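You operate a simulated robot arm through the tools that you are given. There is no shell and no other tool. Be economical: measure what you need, move in short steps, check, and stop when the job is done.

The job below is to be done with a simulated robot arm. You get a single attempt, and the scene is never put back.

JOB
Change over to the empty seat: fit the strainer that the mesh card names, then clear the clogged one out.
Fine: latch it and open its valve before you shut the clogged one's; that goes in the short black tray.

The check looks at the end state, three seconds after you hand in, the way a careful person would. Anything else that was tipped, shoved, dropped, spilled or broken makes it a failure.

ROBOT AND FRAMES
A 6-joint arm with a two-finger parallel gripper, fixed in place. Base frame: the origin is at the foot of the arm, x ahead of it, y to its left, z up. Lengths are in m, angles in rad, forces in N, time in s.
With the tool pointing down near the work surface it reaches from about 0.16 to 0.4 m from the base axis. Its first joint turns from -1.152 to 1.152 rad. Payload 1.57 kg.
The TCP is the grasp point between the finger pads, 0.03 m short of the fingertips. In the tool frame z runs along the fingers and y along their closing line. Largest opening 0.08 m; finger width 0.017, thickness 0.012; the body of the gripper, 0.04 by 0.082 m, starts 0.08 m behind the TCP.
Orientation is told as [roll, pitch, yaw] about the base's x, y, z axes, in that order, counted from this pose: with the fingers straight down and closing along the base's y, the tool's x points along the base's -x, its y along +y and its z along -z.

CONTROLS
- The arm moves only by the tool move_arm. Its argument "rows" is a list of rows, each a list of 7 numbers: the closure, from 0 (fully open) to 1 (shut), then the shift along the base's x, y, z in units of 20 mm (1.0 is 20 mm), then the turn, a rotation vector about the base's x, y, z in units of 6 degrees (1.0 is 6 degrees). In form: [[jaw, x, y, z, ax, ay, az], ...]. A call has 1 to 10 rows; each row shifts and turns the commanded pose from where the row before left it. A call with a number of a shift or a turn outside -1 to 1 is refused whole. A row lasts 0.2 s, in which the tool goes at most 0.05 m and 0.15 rad; a call with a longer step from one row to the next is refused whole, and so is a gripper value outside its range. Where a pose cannot be reached the arm comes as near as it can. A force on the tool above 90 N (or 10 N above the force at the start of the call, whichever is more), or a blocked arm, ends the call early, and 0.2 s more pass. Each finger travels about 0.153 m/s and halts on what it meets, pressing with about 40 N; the grip force reading is that of the motor and also rises with nothing between the fingers. The clock runs only during rows and for 0.2 s after the last one: add rows that do not move to give the fingers time. The reply holds the time, the measured pose of the TCP, the force on the tool along the base axes, the opening and the grip force, in the units named above and with some noise, with the torque about the TCP (base axes, N m) and any sound that the robot's microphone picked up.
- Cameras (640 x 400 px; columns grow to the right, rows downward): "scene" is fixed at [0.0673, -0.3372, 0.4269]; the picture's right is [0.78, -0.62, 0.00], its down [-0.34, -0.43, -0.84] and it looks along [0.52, 0.66, -0.55] (base axes); focal length 214 px, centre (320, 200). "wrist" rides on the gripper at [0.072, -0.007, -0.122] in the tool frame; the picture's right is [0.09, 1.00, 0.00], its down [-0.84, 0.08, -0.54] and it looks along [-0.54, 0.05, 0.84] (tool axes); focal length 238 px, centre (320, 200). There is no depth. A picture from a camera that has moved, and an enlarged one, comes with that camera's place and axes in the base frame and with its lens. The place of the scene camera against the robot may be out by one fixed shift of up to 0.018 m in any direction.
- snapshot(camera): a new picture of that camera. The clock stands still meanwhile.
- zoom(camera, box): a new picture of the part [left, top, right, bottom] of that camera's present view, enlarged. The clock stands still meanwhile.
- sign_off(): hands the job in; it is judged then, once.

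Work in short steps. Places have to be worked out from the pictures, the camera data and where the tool is seen: move nearer, look again, correct. Check each grasp and each placing, and mend what went wrong. You have 120 turns and 84 pictures in all, those below and enlarged ones among them. Open the gripper and draw the arm clear of the work before you hand the job in, unless the task says otherwise; then end with one line.

The tools are called as a command line: name --pt "numbers of a row" for each row, then --argument value for the rest, lists and objects as JSON in quotes. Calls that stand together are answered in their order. move_arm: Moves the arm, as the interface text tells. Its arguments: {"type":"object","properties":{"rows":{"type":"array"}},"required":["rows"]} The other tools are called the same way: snapshot (camera) takes a picture; zoom (camera, box) takes an enlarged picture of a part of a camera's view; sign_off () hands the job in.

At the start:

```text
time: 0.0
tool_pos: [0.215, -0.0815, 0.2946]
ee_rot: [0.001, 0.0, -0.001]
force: [0.5, -0.5, 0.1]
moment: [-0.01, 0.0, 0.0]
gripper_width: 0.0801
finger_force: 0.0
```

scene: 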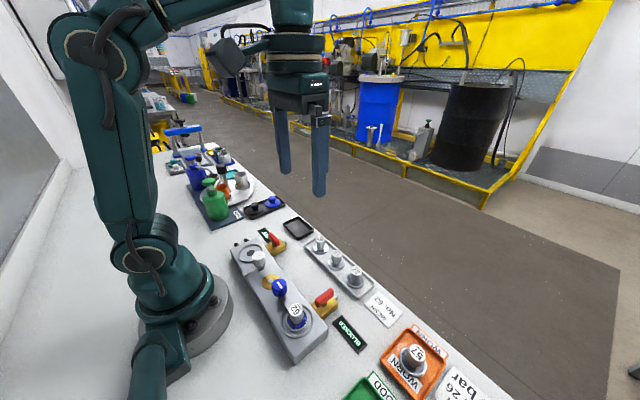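
wrist: 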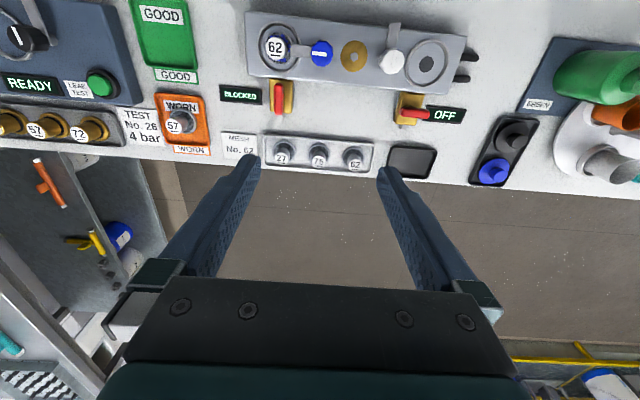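

I'll look closely at the work area before moving anything.

zoom --camera "wrist" --box '[220, 0, 480, 190]'

zoom --camera "scene" --box '[220, 210, 480, 400]'

zoom --camera "wrist" --box '[0, 0, 260, 170]'

```text
2.11 times, centred on (350, 95) of wrist
camera zoom: at [0.1424, -0.088, 0.415], right [-0.09, 1.0, 0.0], down [0.84, 0.08, 0.54], along [0.54, 0.05, -0.84], focal length 502 px, centre (257, 421)
```

zoom: 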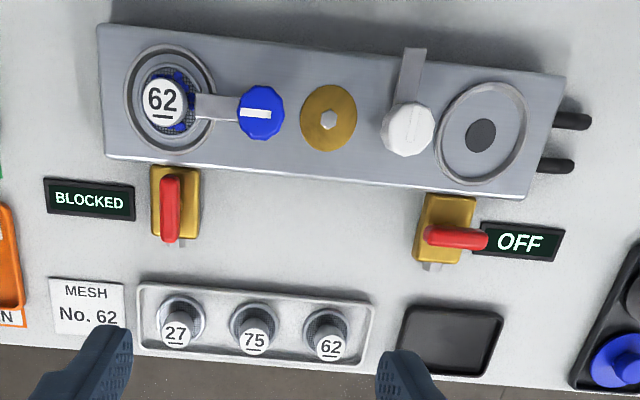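

```text
2.11 times, centred on (350, 305) of scene
camera zoom: at [0.0673, -0.3372, 0.4269], right [0.78, -0.62, 0.0], down [-0.34, -0.43, -0.84], along [0.52, 0.66, -0.55], focal length 452 px, centre (257, -21)
```

zoom: 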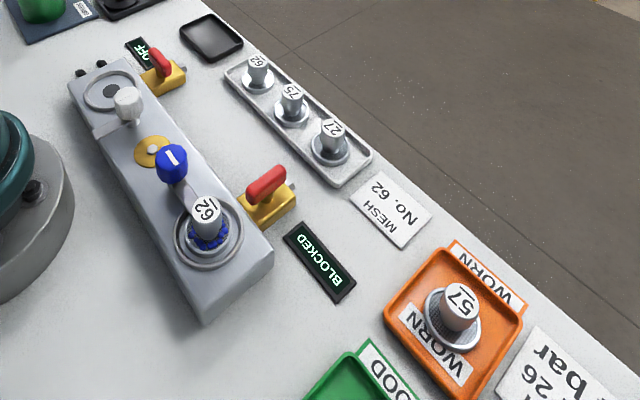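

```text
2.35 times, centred on (130, 85) of wrist
camera zoom: at [0.1424, -0.088, 0.415], right [-0.09, 1.0, 0.0], down [0.84, 0.08, 0.54], along [0.54, 0.05, -0.84], focal length 561 px, centre (767, 471)
```

zoom: 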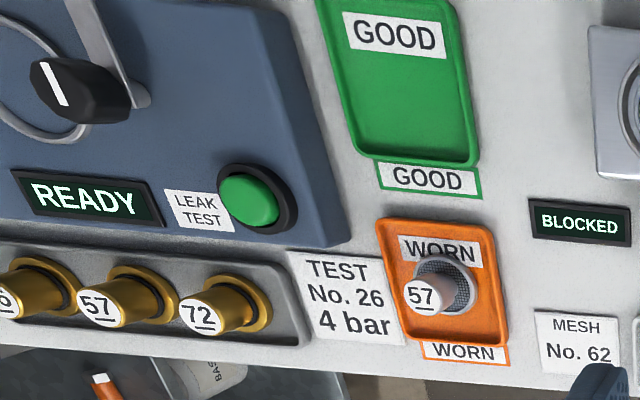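

The card says mesh 62. There's a clean 62 in the grey rack, at the end nearest the black trays. The clogged one is in the -y seat under the blue latch. I'll zoom in further to see the shapes.

zoom --camera "scene" --box '[295, 225, 375, 300]'

zoom --camera "scene" --box '[230, 230, 350, 340]'

zoom --camera "scene" --box '[180, 140, 320, 250]'

```text
5.33 times, centred on (335, 262) of scene
camera zoom: at [0.0673, -0.3372, 0.4269], right [0.78, -0.62, 0.0], down [-0.34, -0.43, -0.84], along [0.52, 0.66, -0.55], focal length 1144 px, centre (240, -133)
```

zoom: 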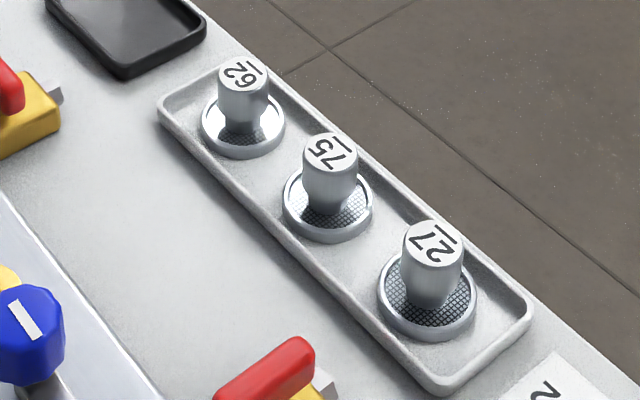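

```text
3.64 times, centred on (290, 285) of scene
camera zoom: at [0.0673, -0.3372, 0.4269], right [0.78, -0.62, 0.0], down [-0.34, -0.43, -0.84], along [0.52, 0.66, -0.55], focal length 780 px, centre (429, -109)
```

zoom: 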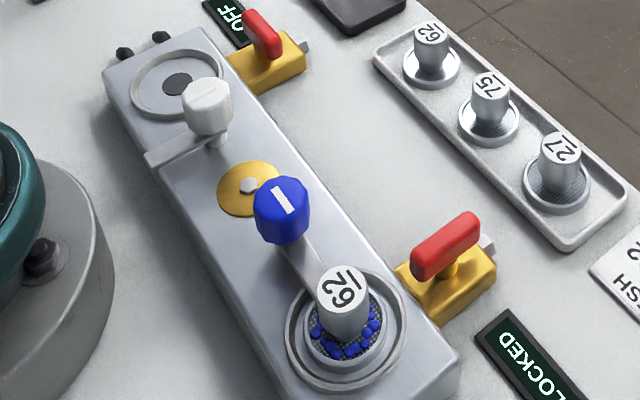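

```text
3.64 times, centred on (250, 195) of scene
camera zoom: at [0.0673, -0.3372, 0.4269], right [0.78, -0.62, 0.0], down [-0.34, -0.43, -0.84], along [0.52, 0.66, -0.55], focal length 780 px, centre (574, 218)
```

zoom: 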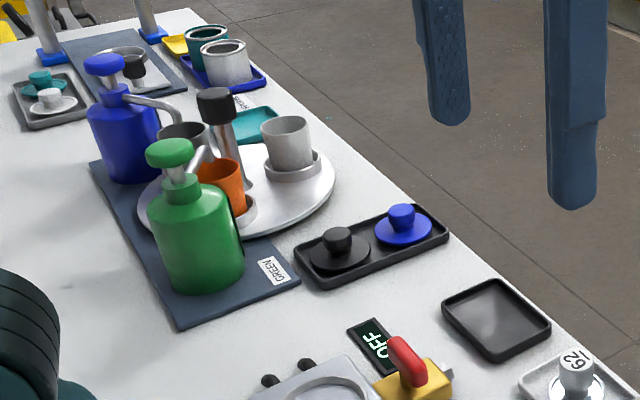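

Every strainer has a flange disc with a stem to grip. I judge the rack's 62 to be near (0.305, -0.014), the empty seat near (0.149, 0.059) and the black tray near (0.306, 0.10). I'll go closer above the rack and turn the tool while doing so, because the fingers need to close along x at the seat.

move_arm --pt "0 0 0.3 -0.3 0 0 1" --pt "0 0 0.3 -0.3 0 0 1" --pt "0 0 0.3 -0.3 0 0 1" --pt "0 0 0.3 -0.3 0 0 1" --pt "0 0 0.3 -0.3 0 0 1" --pt "0 0.3 0.3 -0.3 0 0 1" --pt "0 0.3 0.3 -0.3 0 0 1" --pt "0 0.3 0.3 -0.3 0 0 1" --pt "0 0.3 0.3 -0.3 0 0 1" --pt "0 0.3 0.3 -0.3 0 0 1"

move_arm --pt "0 0.5 0.1 -0.3 0 0 1" --pt "0 0.5 0.1 -0.3 0 0 1" --pt "0 0.5 0.1 -0.3 0 0 1" --pt "0 0.5 0.1 -0.3 0 0 1" --pt "0 0.5 0 -0.3 0 0 1" --pt "0 0.5 0 -0.3 0 0 0"

snapshot --camera "wrist"

```text
time: 2.2
tool_pos: [0.2435, -0.0202, 0.2331]
ee_rot: [0.0, 0.001, 1.049]
force: [-0.6, 0.8, 0.2]
moment: [0.02, 0.01, -0.01]
gripper_width: 0.0802
finger_force: 0.0
```

```text
time: 3.6
tool_pos: [0.3048, -0.0134, 0.2004]
ee_rot: [-0.001, -0.001, 1.57]
force: [-0.6, -0.8, 0.4]
moment: [0.0, 0.0, 0.0]
gripper_width: 0.0799
finger_force: 0.1
```

```text
75 pictures are left
camera wrist: at [0.3114, -0.0856, 0.3216], right [-1.0, -0.09, 0.0], down [-0.08, 0.84, 0.54], along [-0.05, 0.54, -0.84], focal length 238 px, centre (320, 200)
```

wrist: 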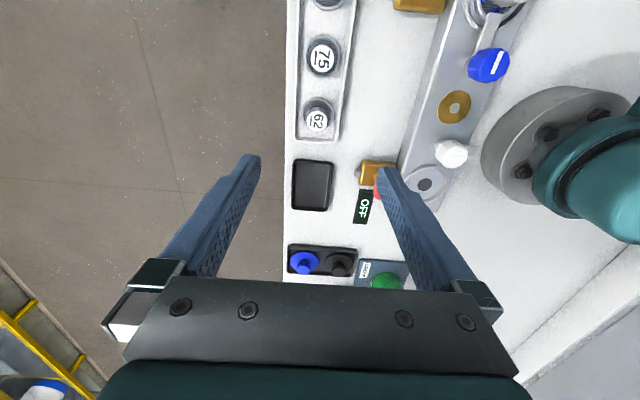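

Comparing the two views puts the top of the 62 near (0.310, -0.012, 0.03). I'll zoom in on this to refine it, and measure the seat and knob from the same pose.

zoom --camera "wrist" --box '[270, 70, 370, 220]'

zoom --camera "wrist" --box '[350, 80, 530, 220]'

```text
2.67 times, centred on (320, 145) of wrist
camera zoom: at [0.3114, -0.0856, 0.3216], right [-1.0, -0.09, 0.0], down [-0.08, 0.84, 0.54], along [-0.05, 0.54, -0.84], focal length 636 px, centre (320, 347)
```

zoom: 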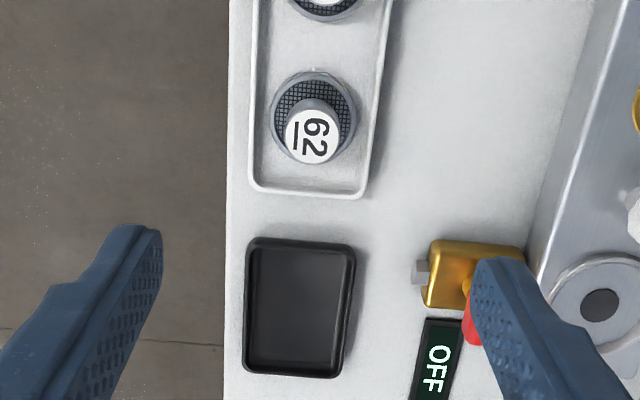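

```text
2.86 times, centred on (440, 150) of wrist
camera zoom: at [0.3114, -0.0856, 0.3216], right [-1.0, -0.09, 0.0], down [-0.08, 0.84, 0.54], along [-0.05, 0.54, -0.84], focal length 681 px, centre (-23, 343)
```

zoom: 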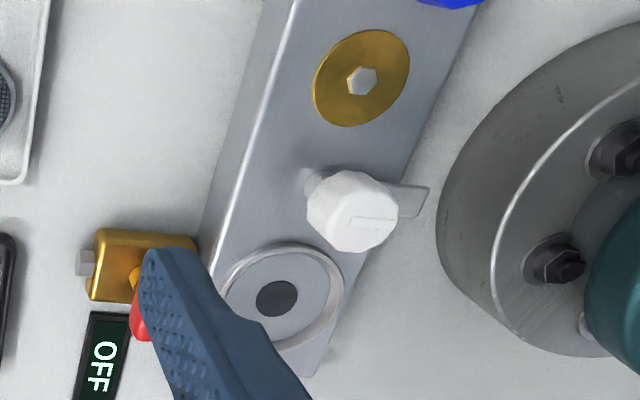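

The 62's stem is about 23 mm across with its top near z 0.047, at (0.308, -0.014), and the flange is 40 mm across. I'll come down partway, narrow the jaws a little and check.

move_arm --pt "0.3 0.15 -0.04 -1 0 0 0" --pt "0.3 0 0 -1 0 0 0" --pt "0.3 0 0 -1 0 0 0" --pt "0.3 0 0 -1 0 0 0" --pt "0.3 0 0 -1 0 0 0"

snapshot --camera "wrist"

zoom --camera "scene" --box '[260, 180, 380, 290]'

```text
time: 4.8
tool_pos: [0.3078, -0.0158, 0.0998]
ee_rot: [-0.001, 0.0, 1.571]
force: [0.1, 0.5, 0.3]
moment: [0.03, 0.01, -0.02]
gripper_width: 0.0562
finger_force: 0.0
```

```text
72 pictures are left
camera wrist: at [0.3139, -0.0874, 0.22], right [-1.0, -0.09, 0.0], down [-0.08, 0.84, 0.54], along [-0.05, 0.54, -0.84], focal length 238 px, centre (320, 200)
```

wrist: 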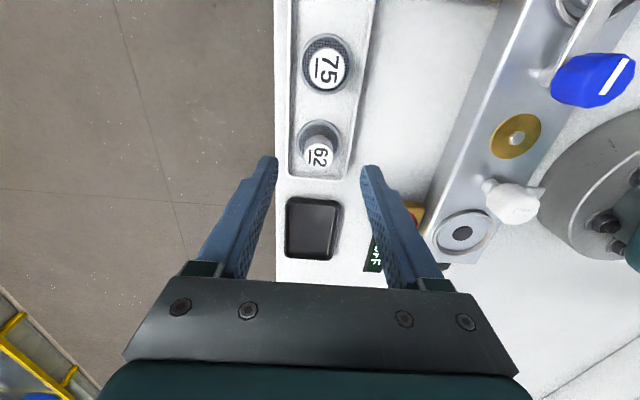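

```text
3.64 times, centred on (320, 235) of scene
camera zoom: at [0.0673, -0.3372, 0.4269], right [0.78, -0.62, 0.0], down [-0.34, -0.43, -0.84], along [0.52, 0.66, -0.55], focal length 780 px, centre (320, 73)
```

zoom: 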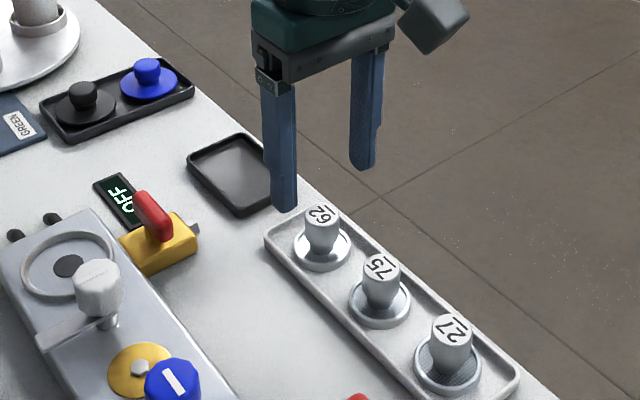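

The jaws line up with the stem, so I'll lower to about z 0.052 and close.

move_arm --pt "0.3 0 0 -0.8 0 0 0" --pt "0.3 0 0 -0.8 0 0 0" --pt "0.3 0 0 -0.8 0 0 0" --pt "0.3 0 0 0 0 0 0"

zoom --camera "scene" --box '[260, 180, 380, 290]'

```text
time: 5.8
tool_pos: [0.3067, -0.015, 0.0497]
ee_rot: [-0.001, 0.0, 1.57]
force: [1.2, 0.2, -0.7]
moment: [-0.02, -0.01, 0.0]
gripper_width: 0.0562
finger_force: 0.0
```

```text
3.64 times, centred on (320, 235) of scene
camera zoom: at [0.0673, -0.3372, 0.4269], right [0.78, -0.62, 0.0], down [-0.34, -0.43, -0.84], along [0.52, 0.66, -0.55], focal length 780 px, centre (320, 73)
```

zoom: 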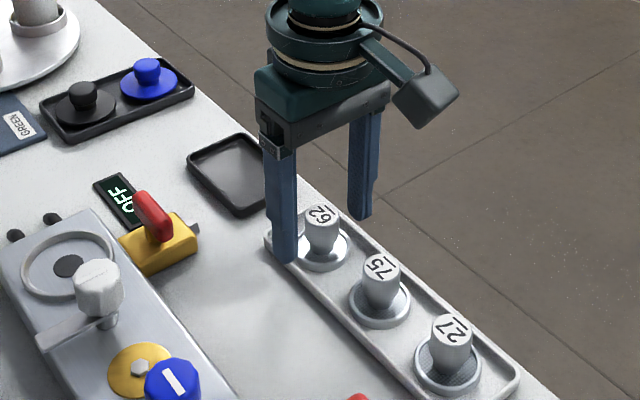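

Both fingers straddle the stem squarely. Closing now.

move_arm --pt "0.6 0 0 0 0 0 0" --pt "0.9 0 0 0 0 0 0" --pt "0.9 0 0 0 0 0 0"

move_arm --pt "0.9 0 0 0.5 0 0 0" --pt "0.9 0 0 1 0 0 0" --pt "0.9 0 0 1 0 0 0" --pt "0.9 0 0 1 0 0 0"

zoom --camera "scene" --box '[240, 160, 380, 290]'

snapshot --camera "wrist"

```text
time: 6.6
tool_pos: [0.3077, -0.0141, 0.0506]
ee_rot: [-0.002, -0.001, 1.57]
force: [-0.4, -1.0, -0.2]
moment: [0.01, -0.02, 0.0]
gripper_width: 0.0236
finger_force: 35.8
```

```text
time: 7.6
tool_pos: [0.3067, -0.0154, 0.1204]
ee_rot: [0.001, 0.0, 1.571]
force: [0.1, 0.1, -1.4]
moment: [0.01, 0.03, -0.02]
gripper_width: 0.0233
finger_force: 35.6
```

```text
3.08 times, centred on (310, 225) of scene
camera zoom: at [0.0673, -0.3372, 0.4269], right [0.78, -0.62, 0.0], down [-0.34, -0.43, -0.84], along [0.52, 0.66, -0.55], focal length 660 px, centre (351, 123)
```

zoom: 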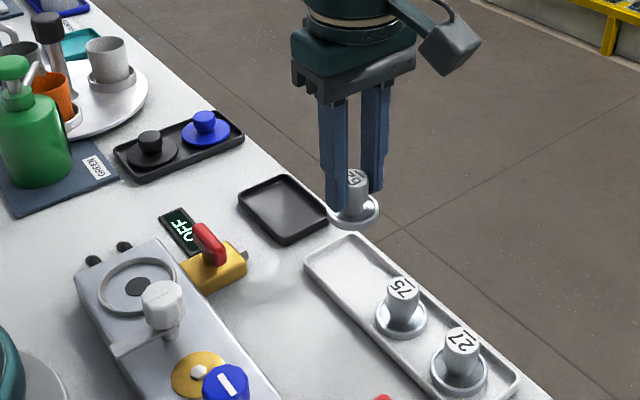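

```text
68 pictures are left
camera wrist: at [0.3139, -0.0875, 0.2416], right [-1.0, -0.09, 0.0], down [-0.08, 0.84, 0.54], along [-0.05, 0.54, -0.84], focal length 238 px, centre (320, 200)
```

wrist: 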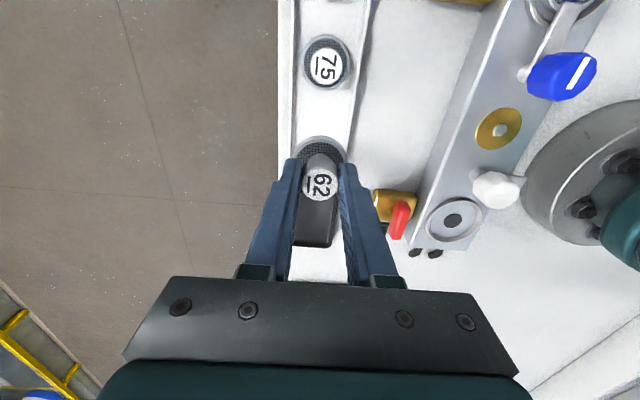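

It's held, with the jaws at 23 mm. I'll measure how the stem sits relative to the TCP and get a closer look at the seat.

zoom --camera "wrist" --box '[280, 120, 360, 210]'

zoom --camera "wrist" --box '[370, 100, 530, 270]'

```text
4.44 times, centred on (320, 165) of wrist
camera zoom: at [0.3139, -0.0875, 0.2416], right [-1.0, -0.09, 0.0], down [-0.08, 0.84, 0.54], along [-0.05, 0.54, -0.84], focal length 1059 px, centre (320, 356)
```

zoom: 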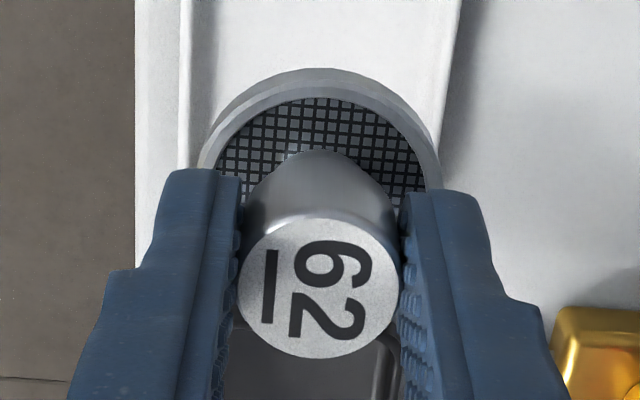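

```text
2.35 times, centred on (450, 185) of wrist
camera zoom: at [0.3139, -0.0875, 0.2416], right [-1.0, -0.09, 0.0], down [-0.08, 0.84, 0.54], along [-0.05, 0.54, -0.84], focal length 561 px, centre (14, 235)
```

zoom: 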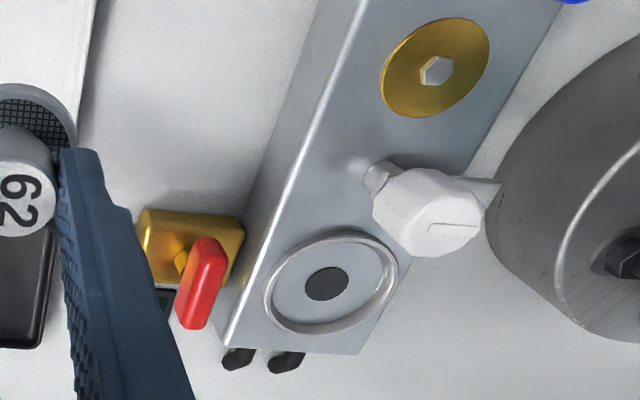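

All three views now agree that the empty seat is centred near (0.150, 0.0625), with its top about z 0.03. I'll carry the strainer over it with plenty of height.

move_arm --pt "0.9 0 0 0.8 0 0 0" --pt "0.9 -0.85 0.4 0.2 0 0 0" --pt "0.9 -0.85 0.4 0 0 0 0" --pt "0.9 -0.85 0.4 0 0 0 0" --pt "0.9 -0.85 0.4 0 0 0 0" --pt "0.9 -0.85 0.4 0 0 0 0" --pt "0.9 -0.85 0.45 0 0 0 0" --pt "0.9 -0.85 0.45 0 0 0 0" --pt "0.9 -0.85 0.45 0 0 0 0" --pt "0.9 -0.8 0.5 0 0 0 0"

snapshot --camera "wrist"

snapshot --camera "scene"

```text
time: 9.8
tool_pos: [0.1545, 0.0642, 0.1397]
ee_rot: [0.0, -0.001, 1.569]
force: [0.0, 0.9, 0.2]
moment: [-0.03, -0.03, 0.01]
gripper_width: 0.0233
finger_force: 35.6
```

```text
65 pictures are left
camera wrist: at [0.162, -0.0082, 0.2611], right [-1.0, -0.09, 0.0], down [-0.08, 0.84, 0.54], along [-0.05, 0.54, -0.84], focal length 238 px, centre (320, 200)
```

wrist: 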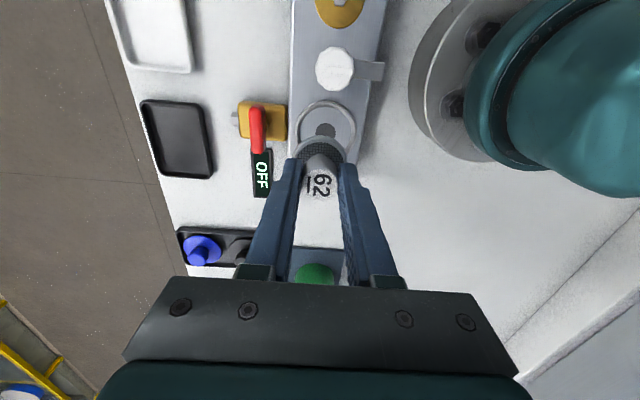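

```text
64 pictures are left
```

scene: 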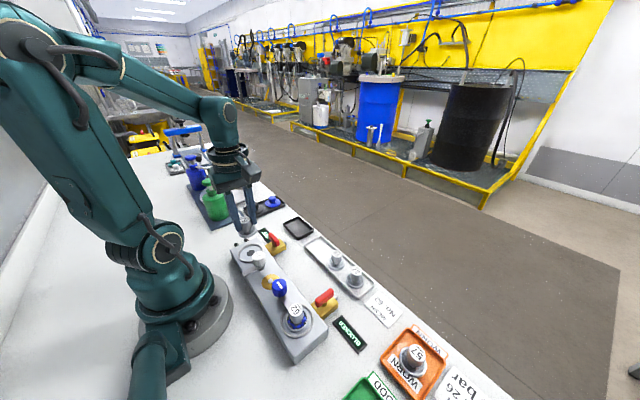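

It's over the seat area. I'll zoom to measure the seat ring, flange and white latch.

zoom --camera "wrist" --box '[270, 20, 400, 210]'

zoom --camera "scene" --box '[210, 180, 320, 300]'

```text
2.11 times, centred on (335, 115) of wrist
camera zoom: at [0.162, -0.0082, 0.2611], right [-1.0, -0.09, 0.0], down [-0.08, 0.84, 0.54], along [-0.05, 0.54, -0.84], focal length 502 px, centre (288, 379)
```

zoom: 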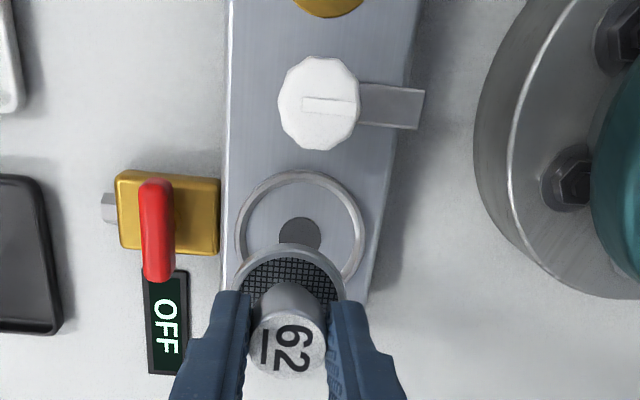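

```text
3.33 times, centred on (265, 240) of scene
camera zoom: at [0.0673, -0.3372, 0.4269], right [0.78, -0.62, 0.0], down [-0.34, -0.43, -0.84], along [0.52, 0.66, -0.55], focal length 715 px, centre (503, 67)
```

zoom: 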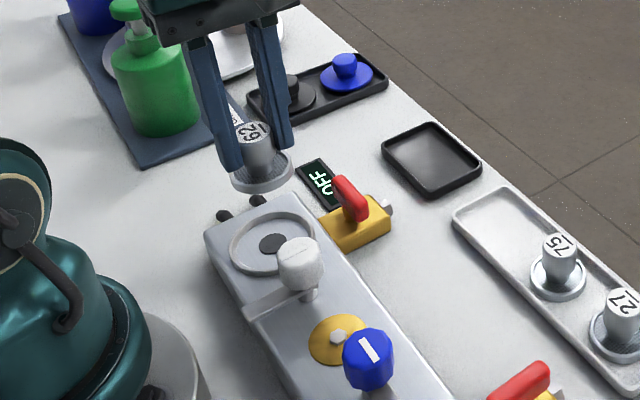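

Seat ring centre comes out near (0.150, 0.060). The flange is about 5 mm too far in both x and y, so I'll correct that, come down near the ring and compare again.

move_arm --pt "0.9 -0.26 -0.25 0 0 0 0" --pt "0.9 0 0 -0.6 0 0 0" --pt "0.9 0 0 -0.6 0 0 0" --pt "0.9 0 0 -0.5 0 0 0" --pt "0.9 0 0 0 0 0 0"

zoom --camera "wrist" --box '[270, 60, 380, 210]'

zoom --camera "scene" --box '[220, 210, 300, 290]'

```text
time: 11.0
tool_pos: [0.1497, 0.0591, 0.1065]
ee_rot: [0.001, 0.0, 1.572]
force: [-1.5, -0.4, -0.6]
moment: [0.01, 0.0, 0.0]
gripper_width: 0.0234
finger_force: 35.9
```

```text
2.67 times, centred on (325, 135) of wrist
camera zoom: at [0.1565, -0.0135, 0.2266], right [-1.0, -0.09, 0.0], down [-0.08, 0.84, 0.54], along [-0.05, 0.54, -0.84], focal length 636 px, centre (307, 373)
```

zoom: 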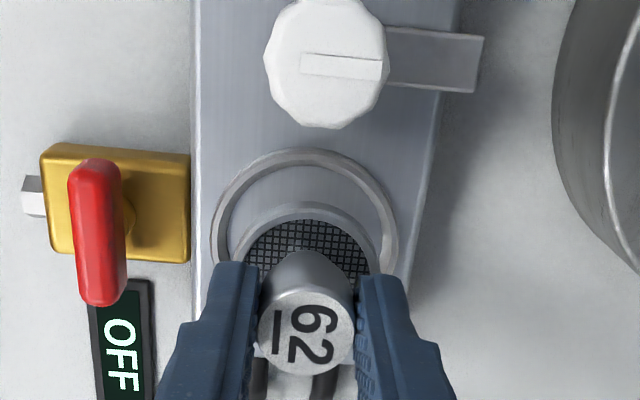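

```text
5.00 times, centred on (260, 250) of scene
camera zoom: at [0.0673, -0.3372, 0.4269], right [0.78, -0.62, 0.0], down [-0.34, -0.43, -0.84], along [0.52, 0.66, -0.55], focal length 1072 px, centre (620, -50)
```

zoom: 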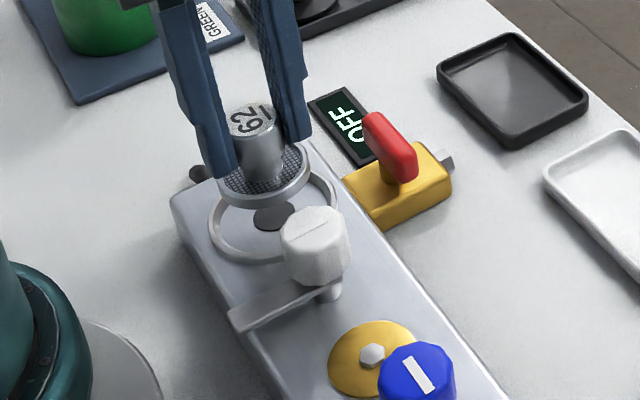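

Ring and flange are now within about 1 mm of each other. I'll nudge and lower most of the way, then check.

move_arm --pt "0.9 0.04 -0.03 -0.3 0 0 0" --pt "0.9 0 0 -0.3 0 0 0" --pt "0.9 0 0 -0.3 0 0 0" --pt "0.9 0 0 0 0 0 0"

zoom --camera "wrist" --box '[270, 90, 370, 210]'

zoom --camera "scene" --box '[220, 220, 290, 290]'

```text
time: 12.0
tool_pos: [0.1516, 0.0571, 0.0882]
ee_rot: [-0.001, 0.0, 1.57]
force: [-0.3, -0.6, -1.2]
moment: [-0.02, -0.01, 0.0]
gripper_width: 0.0236
finger_force: 35.3
```

```text
3.33 times, centred on (320, 150) of wrist
camera zoom: at [0.1577, -0.0142, 0.2093], right [-1.0, -0.09, 0.0], down [-0.08, 0.84, 0.54], along [-0.05, 0.54, -0.84], focal length 794 px, centre (320, 367)
```

zoom: 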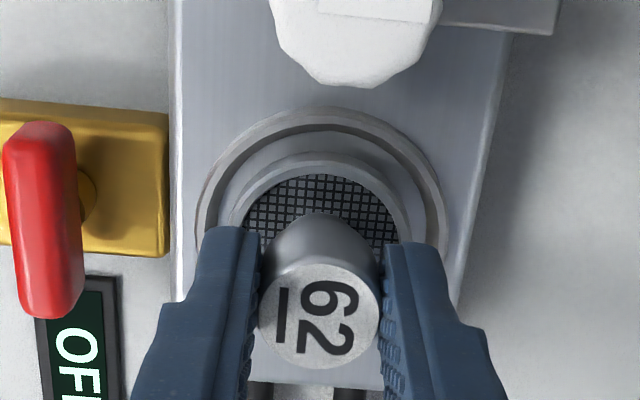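

```text
5.71 times, centred on (255, 255) of scene
camera zoom: at [0.0673, -0.3372, 0.4269], right [0.78, -0.62, 0.0], down [-0.34, -0.43, -0.84], along [0.52, 0.66, -0.55], focal length 1226 px, centre (691, -114)
```

zoom: 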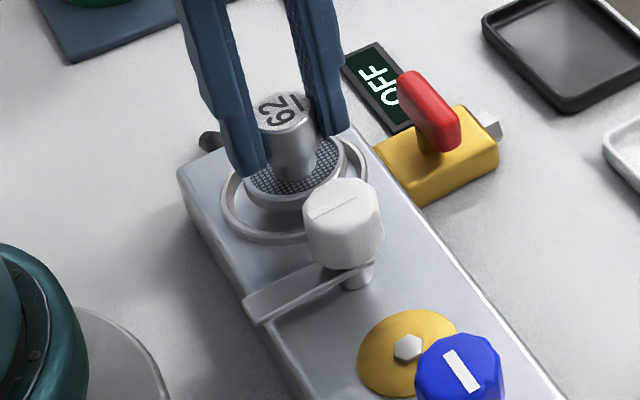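

It's concentric within about 1 mm. Lowering in small steps while I watch the force.

move_arm --pt "0.9 0 0 -0.2 0 0 0" --pt "0.9 0 0 -0.2 0 0 0" --pt "0.9 0 0 0 0 0 0"

move_arm --pt "0.9 0 0 -0.15 0 0 0" --pt "0.9 0 0 0 0 0 0"

zoom --camera "scene" --box '[220, 220, 290, 290]'

```text
time: 12.8
tool_pos: [0.1507, 0.0574, 0.0792]
ee_rot: [0.001, -0.001, 1.572]
force: [0.2, 0.0, -1.3]
moment: [0.03, 0.0, 0.03]
gripper_width: 0.0234
finger_force: 35.5
```

```text
time: 13.4
tool_pos: [0.1508, 0.0569, 0.0769]
ee_rot: [0.0, -0.002, 1.571]
force: [0.0, -2.4, 8.7]
moment: [-0.07, 0.05, 0.0]
gripper_width: 0.0238
finger_force: 35.7
```

```text
5.71 times, centred on (255, 255) of scene
camera zoom: at [0.0673, -0.3372, 0.4269], right [0.78, -0.62, 0.0], down [-0.34, -0.43, -0.84], along [0.52, 0.66, -0.55], focal length 1226 px, centre (691, -114)
```

zoom: 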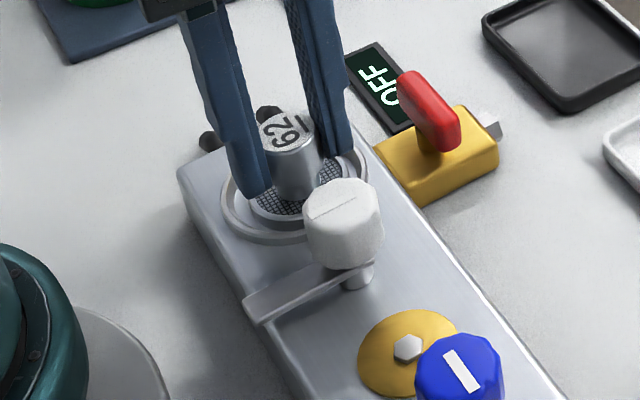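

There's contact at z 0.077 with about 9 N, and the flange looks to be inside the ring. I'll check from the wrist before releasing.

zoom --camera "wrist" --box '[270, 90, 370, 210]'

```text
3.33 times, centred on (320, 150) of wrist
camera zoom: at [0.1576, -0.0144, 0.1977], right [-1.0, -0.09, 0.0], down [-0.08, 0.84, 0.54], along [-0.05, 0.54, -0.84], focal length 794 px, centre (320, 367)
```

zoom: 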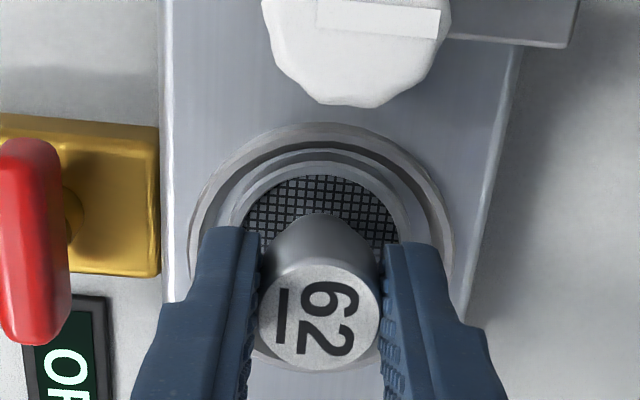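

It's centred inside the ring. Releasing and rising straight up.

move_arm --pt "0.6 0 0 0 0 0 0" --pt "0.5 0 0 0 0 0 0" --pt "0.5 0 0 0 0 0 0"

move_arm --pt "0.5 0 0 0.5 0 0 0" --pt "0.5 0 0 1 0 0 0" --pt "0.5 0 0 1 0 0 0" --pt "0.5 0 0 1 0 0 0"

zoom --camera "wrist" --box '[240, 20, 400, 200]'

zoom --camera "scene" --box '[220, 220, 300, 300]'

```text
time: 14.2
tool_pos: [0.1513, 0.0582, 0.0762]
ee_rot: [0.001, 0.0, 1.571]
force: [0.3, -0.7, 0.8]
moment: [-0.03, 0.01, -0.03]
gripper_width: 0.04
finger_force: 0.1
```

```text
time: 15.2
tool_pos: [0.1517, 0.0586, 0.1476]
ee_rot: [0.0, 0.0, 1.571]
force: [0.0, 0.2, 0.4]
moment: [-0.02, -0.03, 0.0]
gripper_width: 0.04
finger_force: 0.0
```

```text
2.22 times, centred on (320, 110) of wrist
camera zoom: at [0.1574, -0.0133, 0.2677], right [-1.0, -0.09, 0.0], down [-0.08, 0.84, 0.54], along [-0.05, 0.54, -0.84], focal length 530 px, centre (320, 400)
```

zoom: 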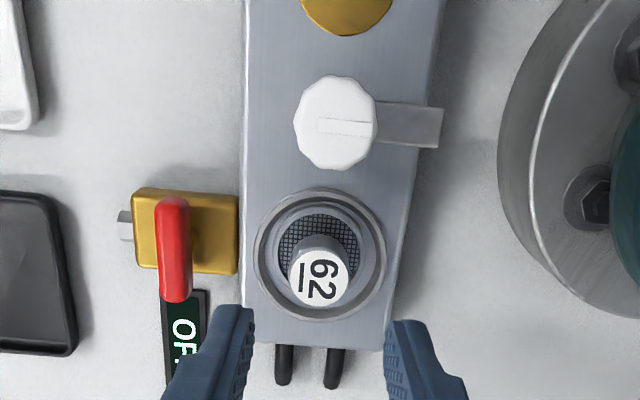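

```text
5.00 times, centred on (260, 260) of scene
camera zoom: at [0.0673, -0.3372, 0.4269], right [0.78, -0.62, 0.0], down [-0.34, -0.43, -0.84], along [0.52, 0.66, -0.55], focal length 1072 px, centre (620, -100)
```

zoom: 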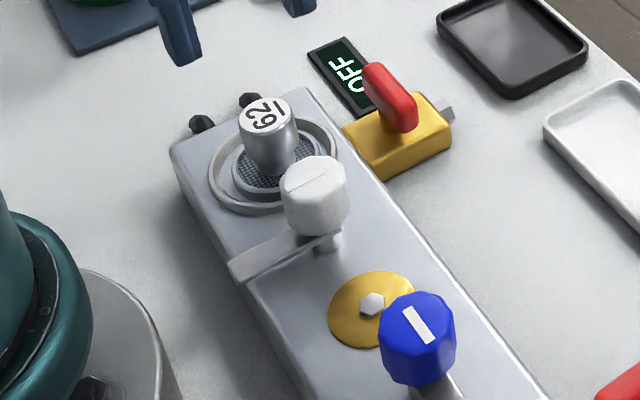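

The strainer is seated and concentric. The white latch knob is near (0.150, 0.004) with its top about z 0.066, and its arm points to -x, so it has to turn -90° to lie over the flange. I'll go above the knob at yaw 135°.

move_arm --pt "0.38 0 -0.35 0 0 0 0.95" --pt "0.38 0 -0.35 0 0 0 0.95" --pt "0.38 0 -0.35 0 0 0 0.95" --pt "0.38 0 -0.35 0 0 0 0.95" --pt "0.38 0 -0.35 0 0 0 0.95" --pt "0.38 0 -0.35 0 0 0 0.95" --pt "0.38 0 -0.35 0 0 0 0.9" --pt "0.38 0 -0.3 -0.5 0 0 0.9" --pt "0.38 0 0 -0.5 0 0 0"

snapshot --camera "wrist"

zoom --camera "scene" --box '[210, 190, 310, 300]'

```text
time: 17.2
tool_pos: [0.1512, 0.0002, 0.1274]
ee_rot: [-0.001, 0.0, 2.358]
force: [0.3, 0.4, -0.6]
moment: [0.01, -0.01, 0.0]
gripper_width: 0.0495
finger_force: 0.1
```

```text
53 pictures are left
camera wrist: at [0.2077, -0.0442, 0.2483], right [-0.64, -0.77, 0.0], down [-0.65, 0.54, 0.54], along [-0.42, 0.35, -0.84], focal length 238 px, centre (320, 200)
```

wrist: 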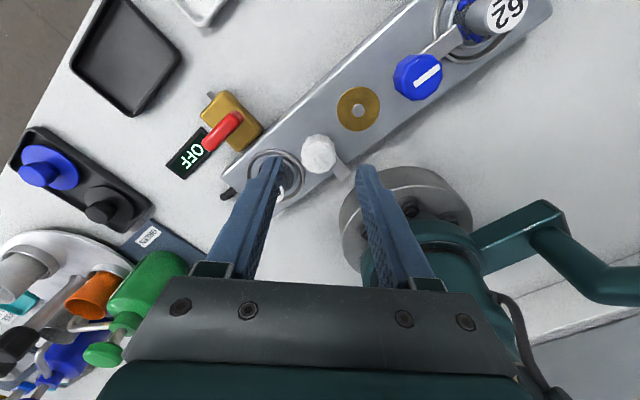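

```text
3.64 times, centred on (260, 245) of scene
camera zoom: at [0.0673, -0.3372, 0.4269], right [0.78, -0.62, 0.0], down [-0.34, -0.43, -0.84], along [0.52, 0.66, -0.55], focal length 780 px, centre (538, 36)
```

zoom: 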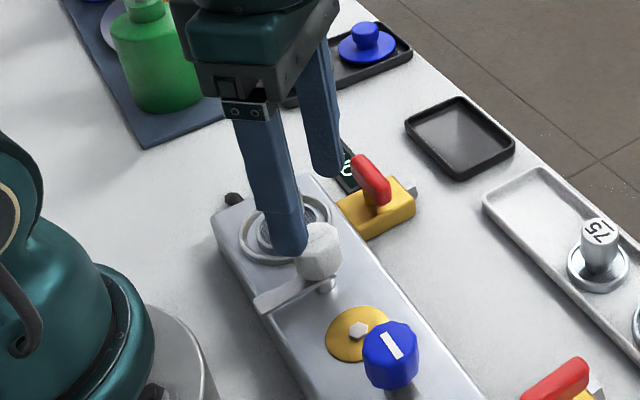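

Knob centre refines to about (0.152, 0.003). I'll correct, come down halfway and verify.

move_arm --pt "0.38 0.04 0.14 -0.5 0 0 0" --pt "0.38 0 0 -0.6 0 0 0" --pt "0.38 0 0 0 0 0 0"

zoom --camera "wrist" --box '[240, 100, 400, 250]'

zoom --camera "scene" --box '[220, 210, 310, 300]'

```text
time: 18.0
tool_pos: [0.1538, 0.0069, 0.1063]
ee_rot: [-0.001, 0.0, 2.356]
force: [-0.2, -1.0, 0.8]
moment: [-0.03, -0.03, 0.0]
gripper_width: 0.0495
finger_force: 0.0
```

```text
2.67 times, centred on (320, 175) of wrist
camera zoom: at [0.2087, -0.0406, 0.2259], right [-0.64, -0.77, 0.0], down [-0.65, 0.54, 0.54], along [-0.42, 0.35, -0.84], focal length 636 px, centre (320, 267)
```

zoom: 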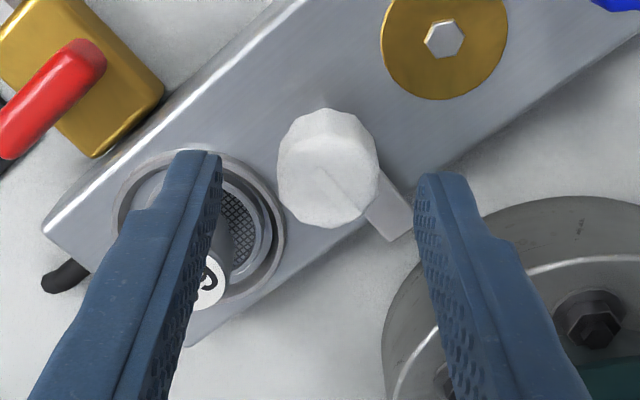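

```text
4.44 times, centred on (265, 255) of scene
camera zoom: at [0.0673, -0.3372, 0.4269], right [0.78, -0.62, 0.0], down [-0.34, -0.43, -0.84], along [0.52, 0.66, -0.55], focal length 953 px, centre (564, -44)
```

zoom: 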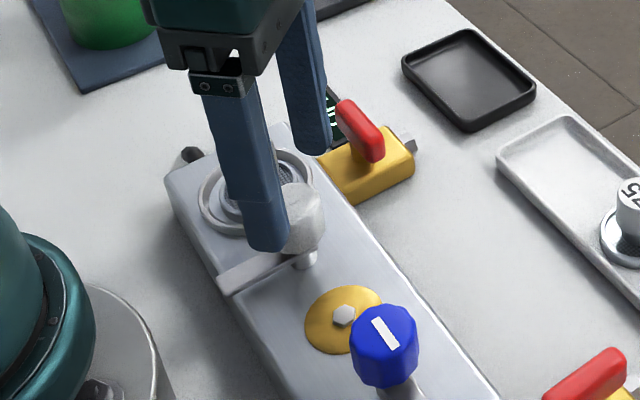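

The knob is centred between the fingers, 3 mm off along their width. I'll nudge, lower to z 0.08 and close.

move_arm --pt "0.38 -0.1 0.06 -0.4 0 0 0" --pt "0.38 0 0 -0.5 0 0 0" --pt "0.38 0 0 -0.4 0 0 0" --pt "0.38 0 0 0 0 0 0"

move_arm --pt "0.6 0 0 0 0 0 0" --pt "0.9 0 0 0 0 0 0" --pt "0.9 0 0 0 0 0 0"

zoom --camera "wrist" --box '[240, 100, 400, 250]'

zoom --camera "scene" --box '[220, 210, 310, 300]'

```text
time: 19.0
tool_pos: [0.1498, 0.0074, 0.0793]
ee_rot: [-0.001, -0.002, 2.356]
force: [-0.9, -0.3, 0.2]
moment: [0.02, 0.0, -0.02]
gripper_width: 0.0495
finger_force: 0.1
```

```text
time: 19.8
tool_pos: [0.1484, 0.0061, 0.0786]
ee_rot: [0.004, -0.001, 2.357]
force: [-13.5, -24.3, 9.4]
moment: [0.04, -0.27, -0.02]
gripper_width: 0.0268
finger_force: 37.6
```

```text
2.67 times, centred on (320, 175) of wrist
camera zoom: at [0.2051, -0.0392, 0.2002], right [-0.64, -0.77, 0.01], down [-0.64, 0.54, 0.54], along [-0.42, 0.34, -0.84], focal length 636 px, centre (320, 267)
```

zoom: 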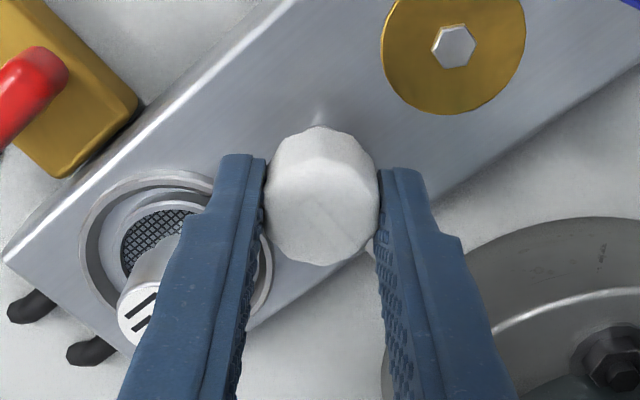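

```text
4.44 times, centred on (265, 255) of scene
camera zoom: at [0.0672, -0.3372, 0.427], right [0.78, -0.62, 0.0], down [-0.34, -0.43, -0.84], along [0.52, 0.66, -0.55], focal length 953 px, centre (564, -44)
```

zoom: 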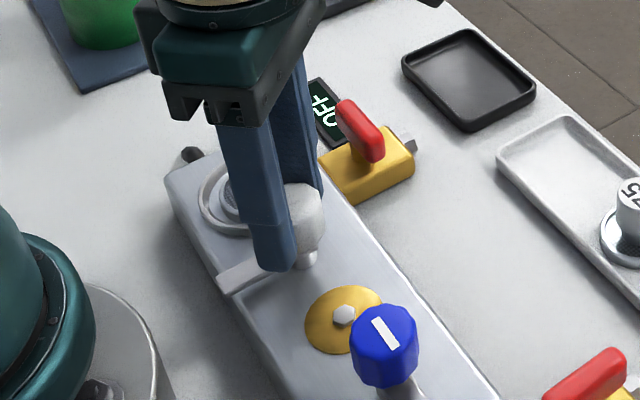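

Gripped at 27 mm. The side force shows the jaws are about 1.5 mm off, so I'll relieve that and start turning -z in chunks.

move_arm --pt "0.9 -0.07 -0.1 0 0 0 0" --pt "0.9 0 0 0 0 0 0"

move_arm --pt "0.9 0 0 0 0 0 -1" --pt "0.9 0 0 0 0 0 -1" --pt "0.9 0 0 0 0 0 -1" --pt "0.9 0 0 0 0 0 0"

zoom --camera "scene" --box '[220, 210, 310, 300]'

```text
time: 20.4
tool_pos: [0.1491, 0.0067, 0.0807]
ee_rot: [-0.003, -0.004, 2.353]
force: [-11.6, 23.3, -16.6]
moment: [0.22, 0.48, 0.0]
gripper_width: 0.0269
finger_force: 37.9
```

```text
time: 21.4
tool_pos: [0.1509, 0.0056, 0.0784]
ee_rot: [-0.006, -0.002, 2.037]
force: [-6.7, 35.1, 5.2]
moment: [0.56, 0.72, 0.01]
gripper_width: 0.0269
finger_force: 37.6
```

```text
4.44 times, centred on (265, 255) of scene
camera zoom: at [0.0673, -0.3372, 0.4269], right [0.78, -0.62, 0.0], down [-0.34, -0.43, -0.84], along [0.52, 0.66, -0.55], focal length 953 px, centre (564, -44)
```

zoom: 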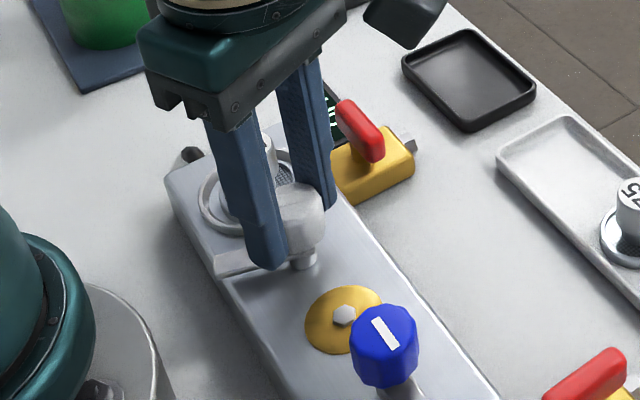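

The arm is swinging the right way. The +y force says I over-corrected, so I'll shift back about 1.3 mm and keep turning.

move_arm --pt "0.9 0 0.065 0 0 0 -0.5" --pt "0.9 0 0 0 0 0 -1" --pt "0.9 0 0 0 0 0 -1" --pt "0.9 0 0 0 0 0 -1" --pt "0.9 0 0 0 0 0 0"

zoom --camera "scene" --box '[220, 210, 310, 300]'

```text
time: 22.6
tool_pos: [0.15, 0.0063, 0.0804]
ee_rot: [-0.003, 0.0, 1.676]
force: [17.9, 3.5, -2.0]
moment: [-0.78, 0.21, 0.01]
gripper_width: 0.0267
finger_force: 37.8
```

```text
4.44 times, centred on (265, 255) of scene
camera zoom: at [0.0673, -0.3372, 0.427], right [0.78, -0.62, 0.0], down [-0.34, -0.43, -0.84], along [0.52, 0.66, -0.55], focal length 953 px, centre (564, -44)
```

zoom: 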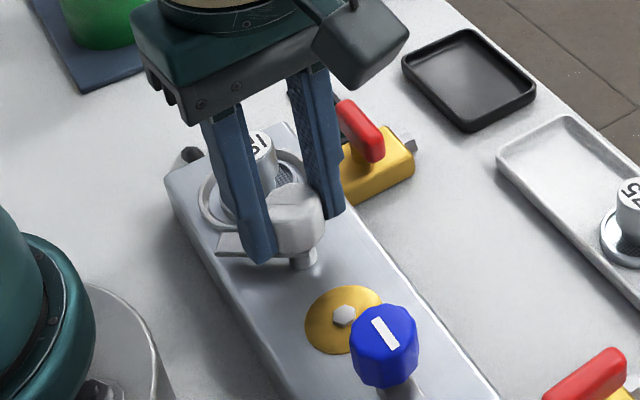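

Forces are low and it's turning: about 39° of 90° so far. I'll keep turning.

move_arm --pt "0.9 0.03 0 0 0 0 -1" --pt "0.9 0 0 0 0 0 -1" --pt "0.9 0 0 0 0 0 -1" --pt "0.9 0 0 0 0 0 -1" --pt "0.9 0 0 0 0 0 0"

zoom --camera "scene" --box '[220, 210, 310, 300]'

```text
time: 23.8
tool_pos: [0.1496, 0.0061, 0.0796]
ee_rot: [-0.004, -0.002, 1.254]
force: [25.5, -19.1, -24.5]
moment: [0.58, -0.12, -0.01]
gripper_width: 0.0267
finger_force: 38.0
```

```text
4.44 times, centred on (265, 255) of scene
camera zoom: at [0.0673, -0.3372, 0.4269], right [0.78, -0.62, 0.0], down [-0.34, -0.43, -0.84], along [0.52, 0.66, -0.55], focal length 953 px, centre (564, -44)
```

zoom: 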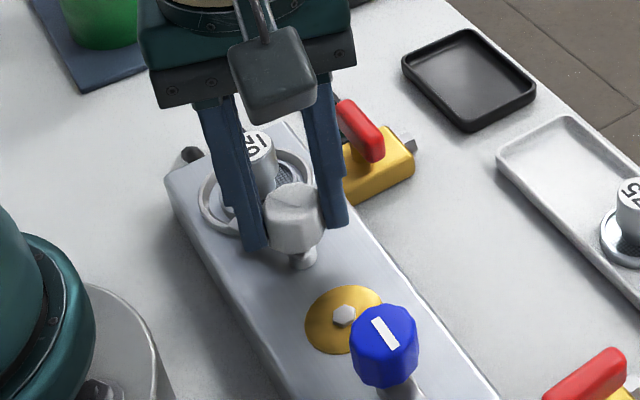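

move_arm --pt "0.9 0.04 -0.03 -0.03 0 0 -1" --pt "0.9 0 0 0 0 0 -1" --pt "0.9 0 0 0 0 0 -1" --pt "0.9 0 0 0 0 0 0"

zoom --camera "scene" --box '[220, 210, 310, 300]'

zoom --camera "wrist" --box '[240, 100, 400, 250]'

```text
time: 24.8
tool_pos: [0.1502, 0.0048, 0.078]
ee_rot: [-0.001, -0.001, 0.94]
force: [1.9, 7.0, 34.6]
moment: [0.21, 0.09, 0.01]
gripper_width: 0.027
finger_force: 37.1
```

```text
4.44 times, centred on (265, 255) of scene
camera zoom: at [0.0672, -0.3372, 0.427], right [0.78, -0.62, 0.0], down [-0.34, -0.43, -0.84], along [0.52, 0.66, -0.55], focal length 953 px, centre (564, -44)
```

zoom: 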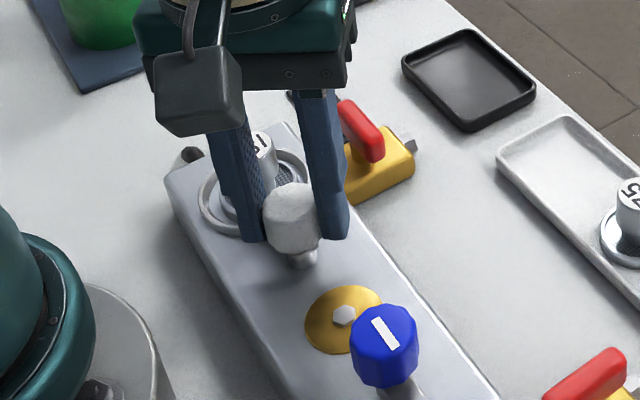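

```text
2.67 times, centred on (320, 175) of wrist
camera zoom: at [0.1133, -0.0566, 0.1996], right [-0.86, 0.51, 0.0], down [0.43, 0.72, 0.54], along [0.28, 0.47, -0.84], focal length 636 px, centre (320, 267)
```

zoom: 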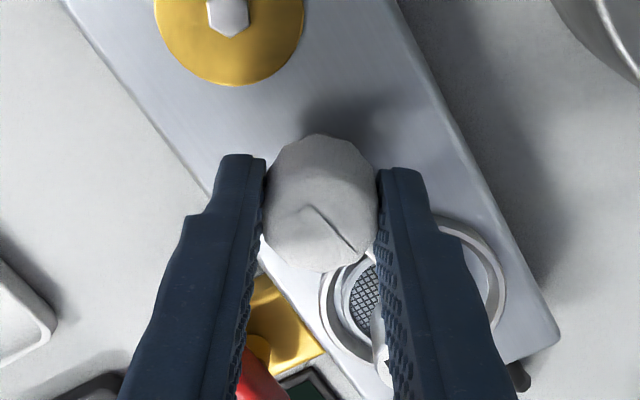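

About 81° turned, and the knob mark nearly points at the seat. I'll ease z and finish the turn, watching for a stop.

move_arm --pt "0.9 0 0 0.06 0 0 -1" --pt "0.9 0 0 0 0 0 -0.6" --pt "0.9 0 0 0 0 0 0"

zoom --camera "wrist" --box '[240, 100, 400, 250]'

```text
time: 25.6
tool_pos: [0.1511, 0.006, 0.079]
ee_rot: [-0.002, 0.001, 0.775]
force: [22.0, -9.6, -32.1]
moment: [0.04, -0.07, 0.22]
gripper_width: 0.0267
finger_force: 37.9
```

```text
2.67 times, centred on (320, 175) of wrist
camera zoom: at [0.1033, -0.0497, 0.2], right [-0.76, 0.65, 0.0], down [0.54, 0.64, 0.54], along [0.35, 0.41, -0.84], focal length 636 px, centre (320, 267)
```

zoom: 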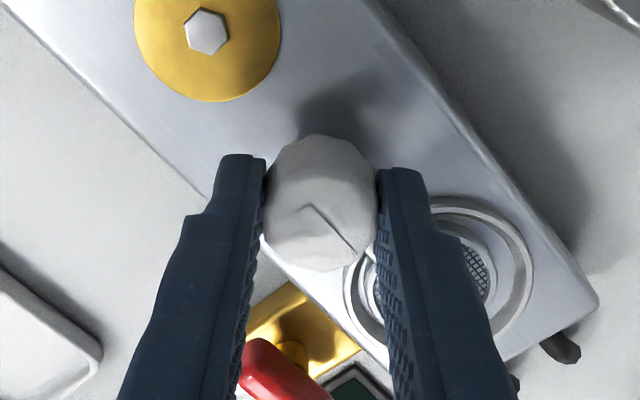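

At 90° a z torque of 0.22 N m has appeared, which was zero before, so this looks like the end stop. I'll release, rise and look.

move_arm --pt "0.6 0 0 0 0 0 0" --pt "0.35 0 0 0 0 0 0" --pt "0.35 0 0 0 0 0 0" --pt "0.35 0 0 1 0 0 0" --pt "0.35 0 0 1 0 0 0" --pt "0.35 0 0 1 0 0 0"

zoom --camera "wrist" --box '[200, 60, 440, 240]'

zoom --camera "scene" --box '[220, 210, 310, 300]'

```text
time: 27.0
tool_pos: [0.1496, 0.0054, 0.1397]
ee_rot: [0.001, 0.002, 0.775]
force: [-0.3, -0.7, -0.8]
moment: [0.02, 0.02, 0.03]
gripper_width: 0.052
finger_force: 0.1
```

```text
2.22 times, centred on (320, 150) of wrist
camera zoom: at [0.1032, -0.0506, 0.2611], right [-0.76, 0.65, 0.0], down [0.54, 0.64, 0.54], along [0.35, 0.41, -0.84], focal length 530 px, centre (320, 311)
```

zoom: 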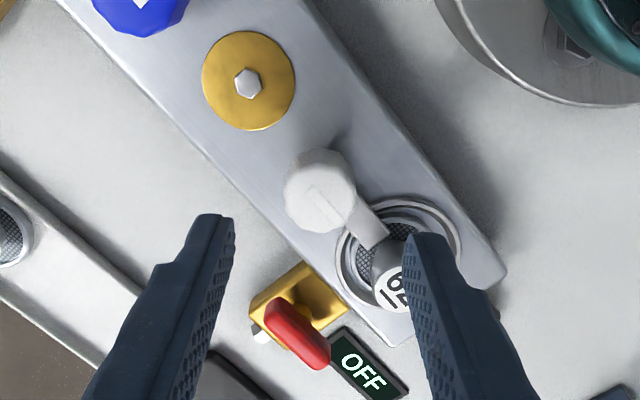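

```text
4.44 times, centred on (265, 255) of scene
camera zoom: at [0.0673, -0.3372, 0.4269], right [0.78, -0.62, 0.0], down [-0.34, -0.43, -0.84], along [0.52, 0.66, -0.55], focal length 953 px, centre (564, -44)
```

zoom: 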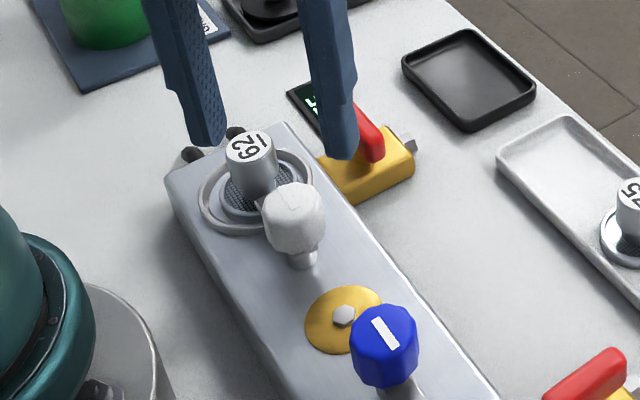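

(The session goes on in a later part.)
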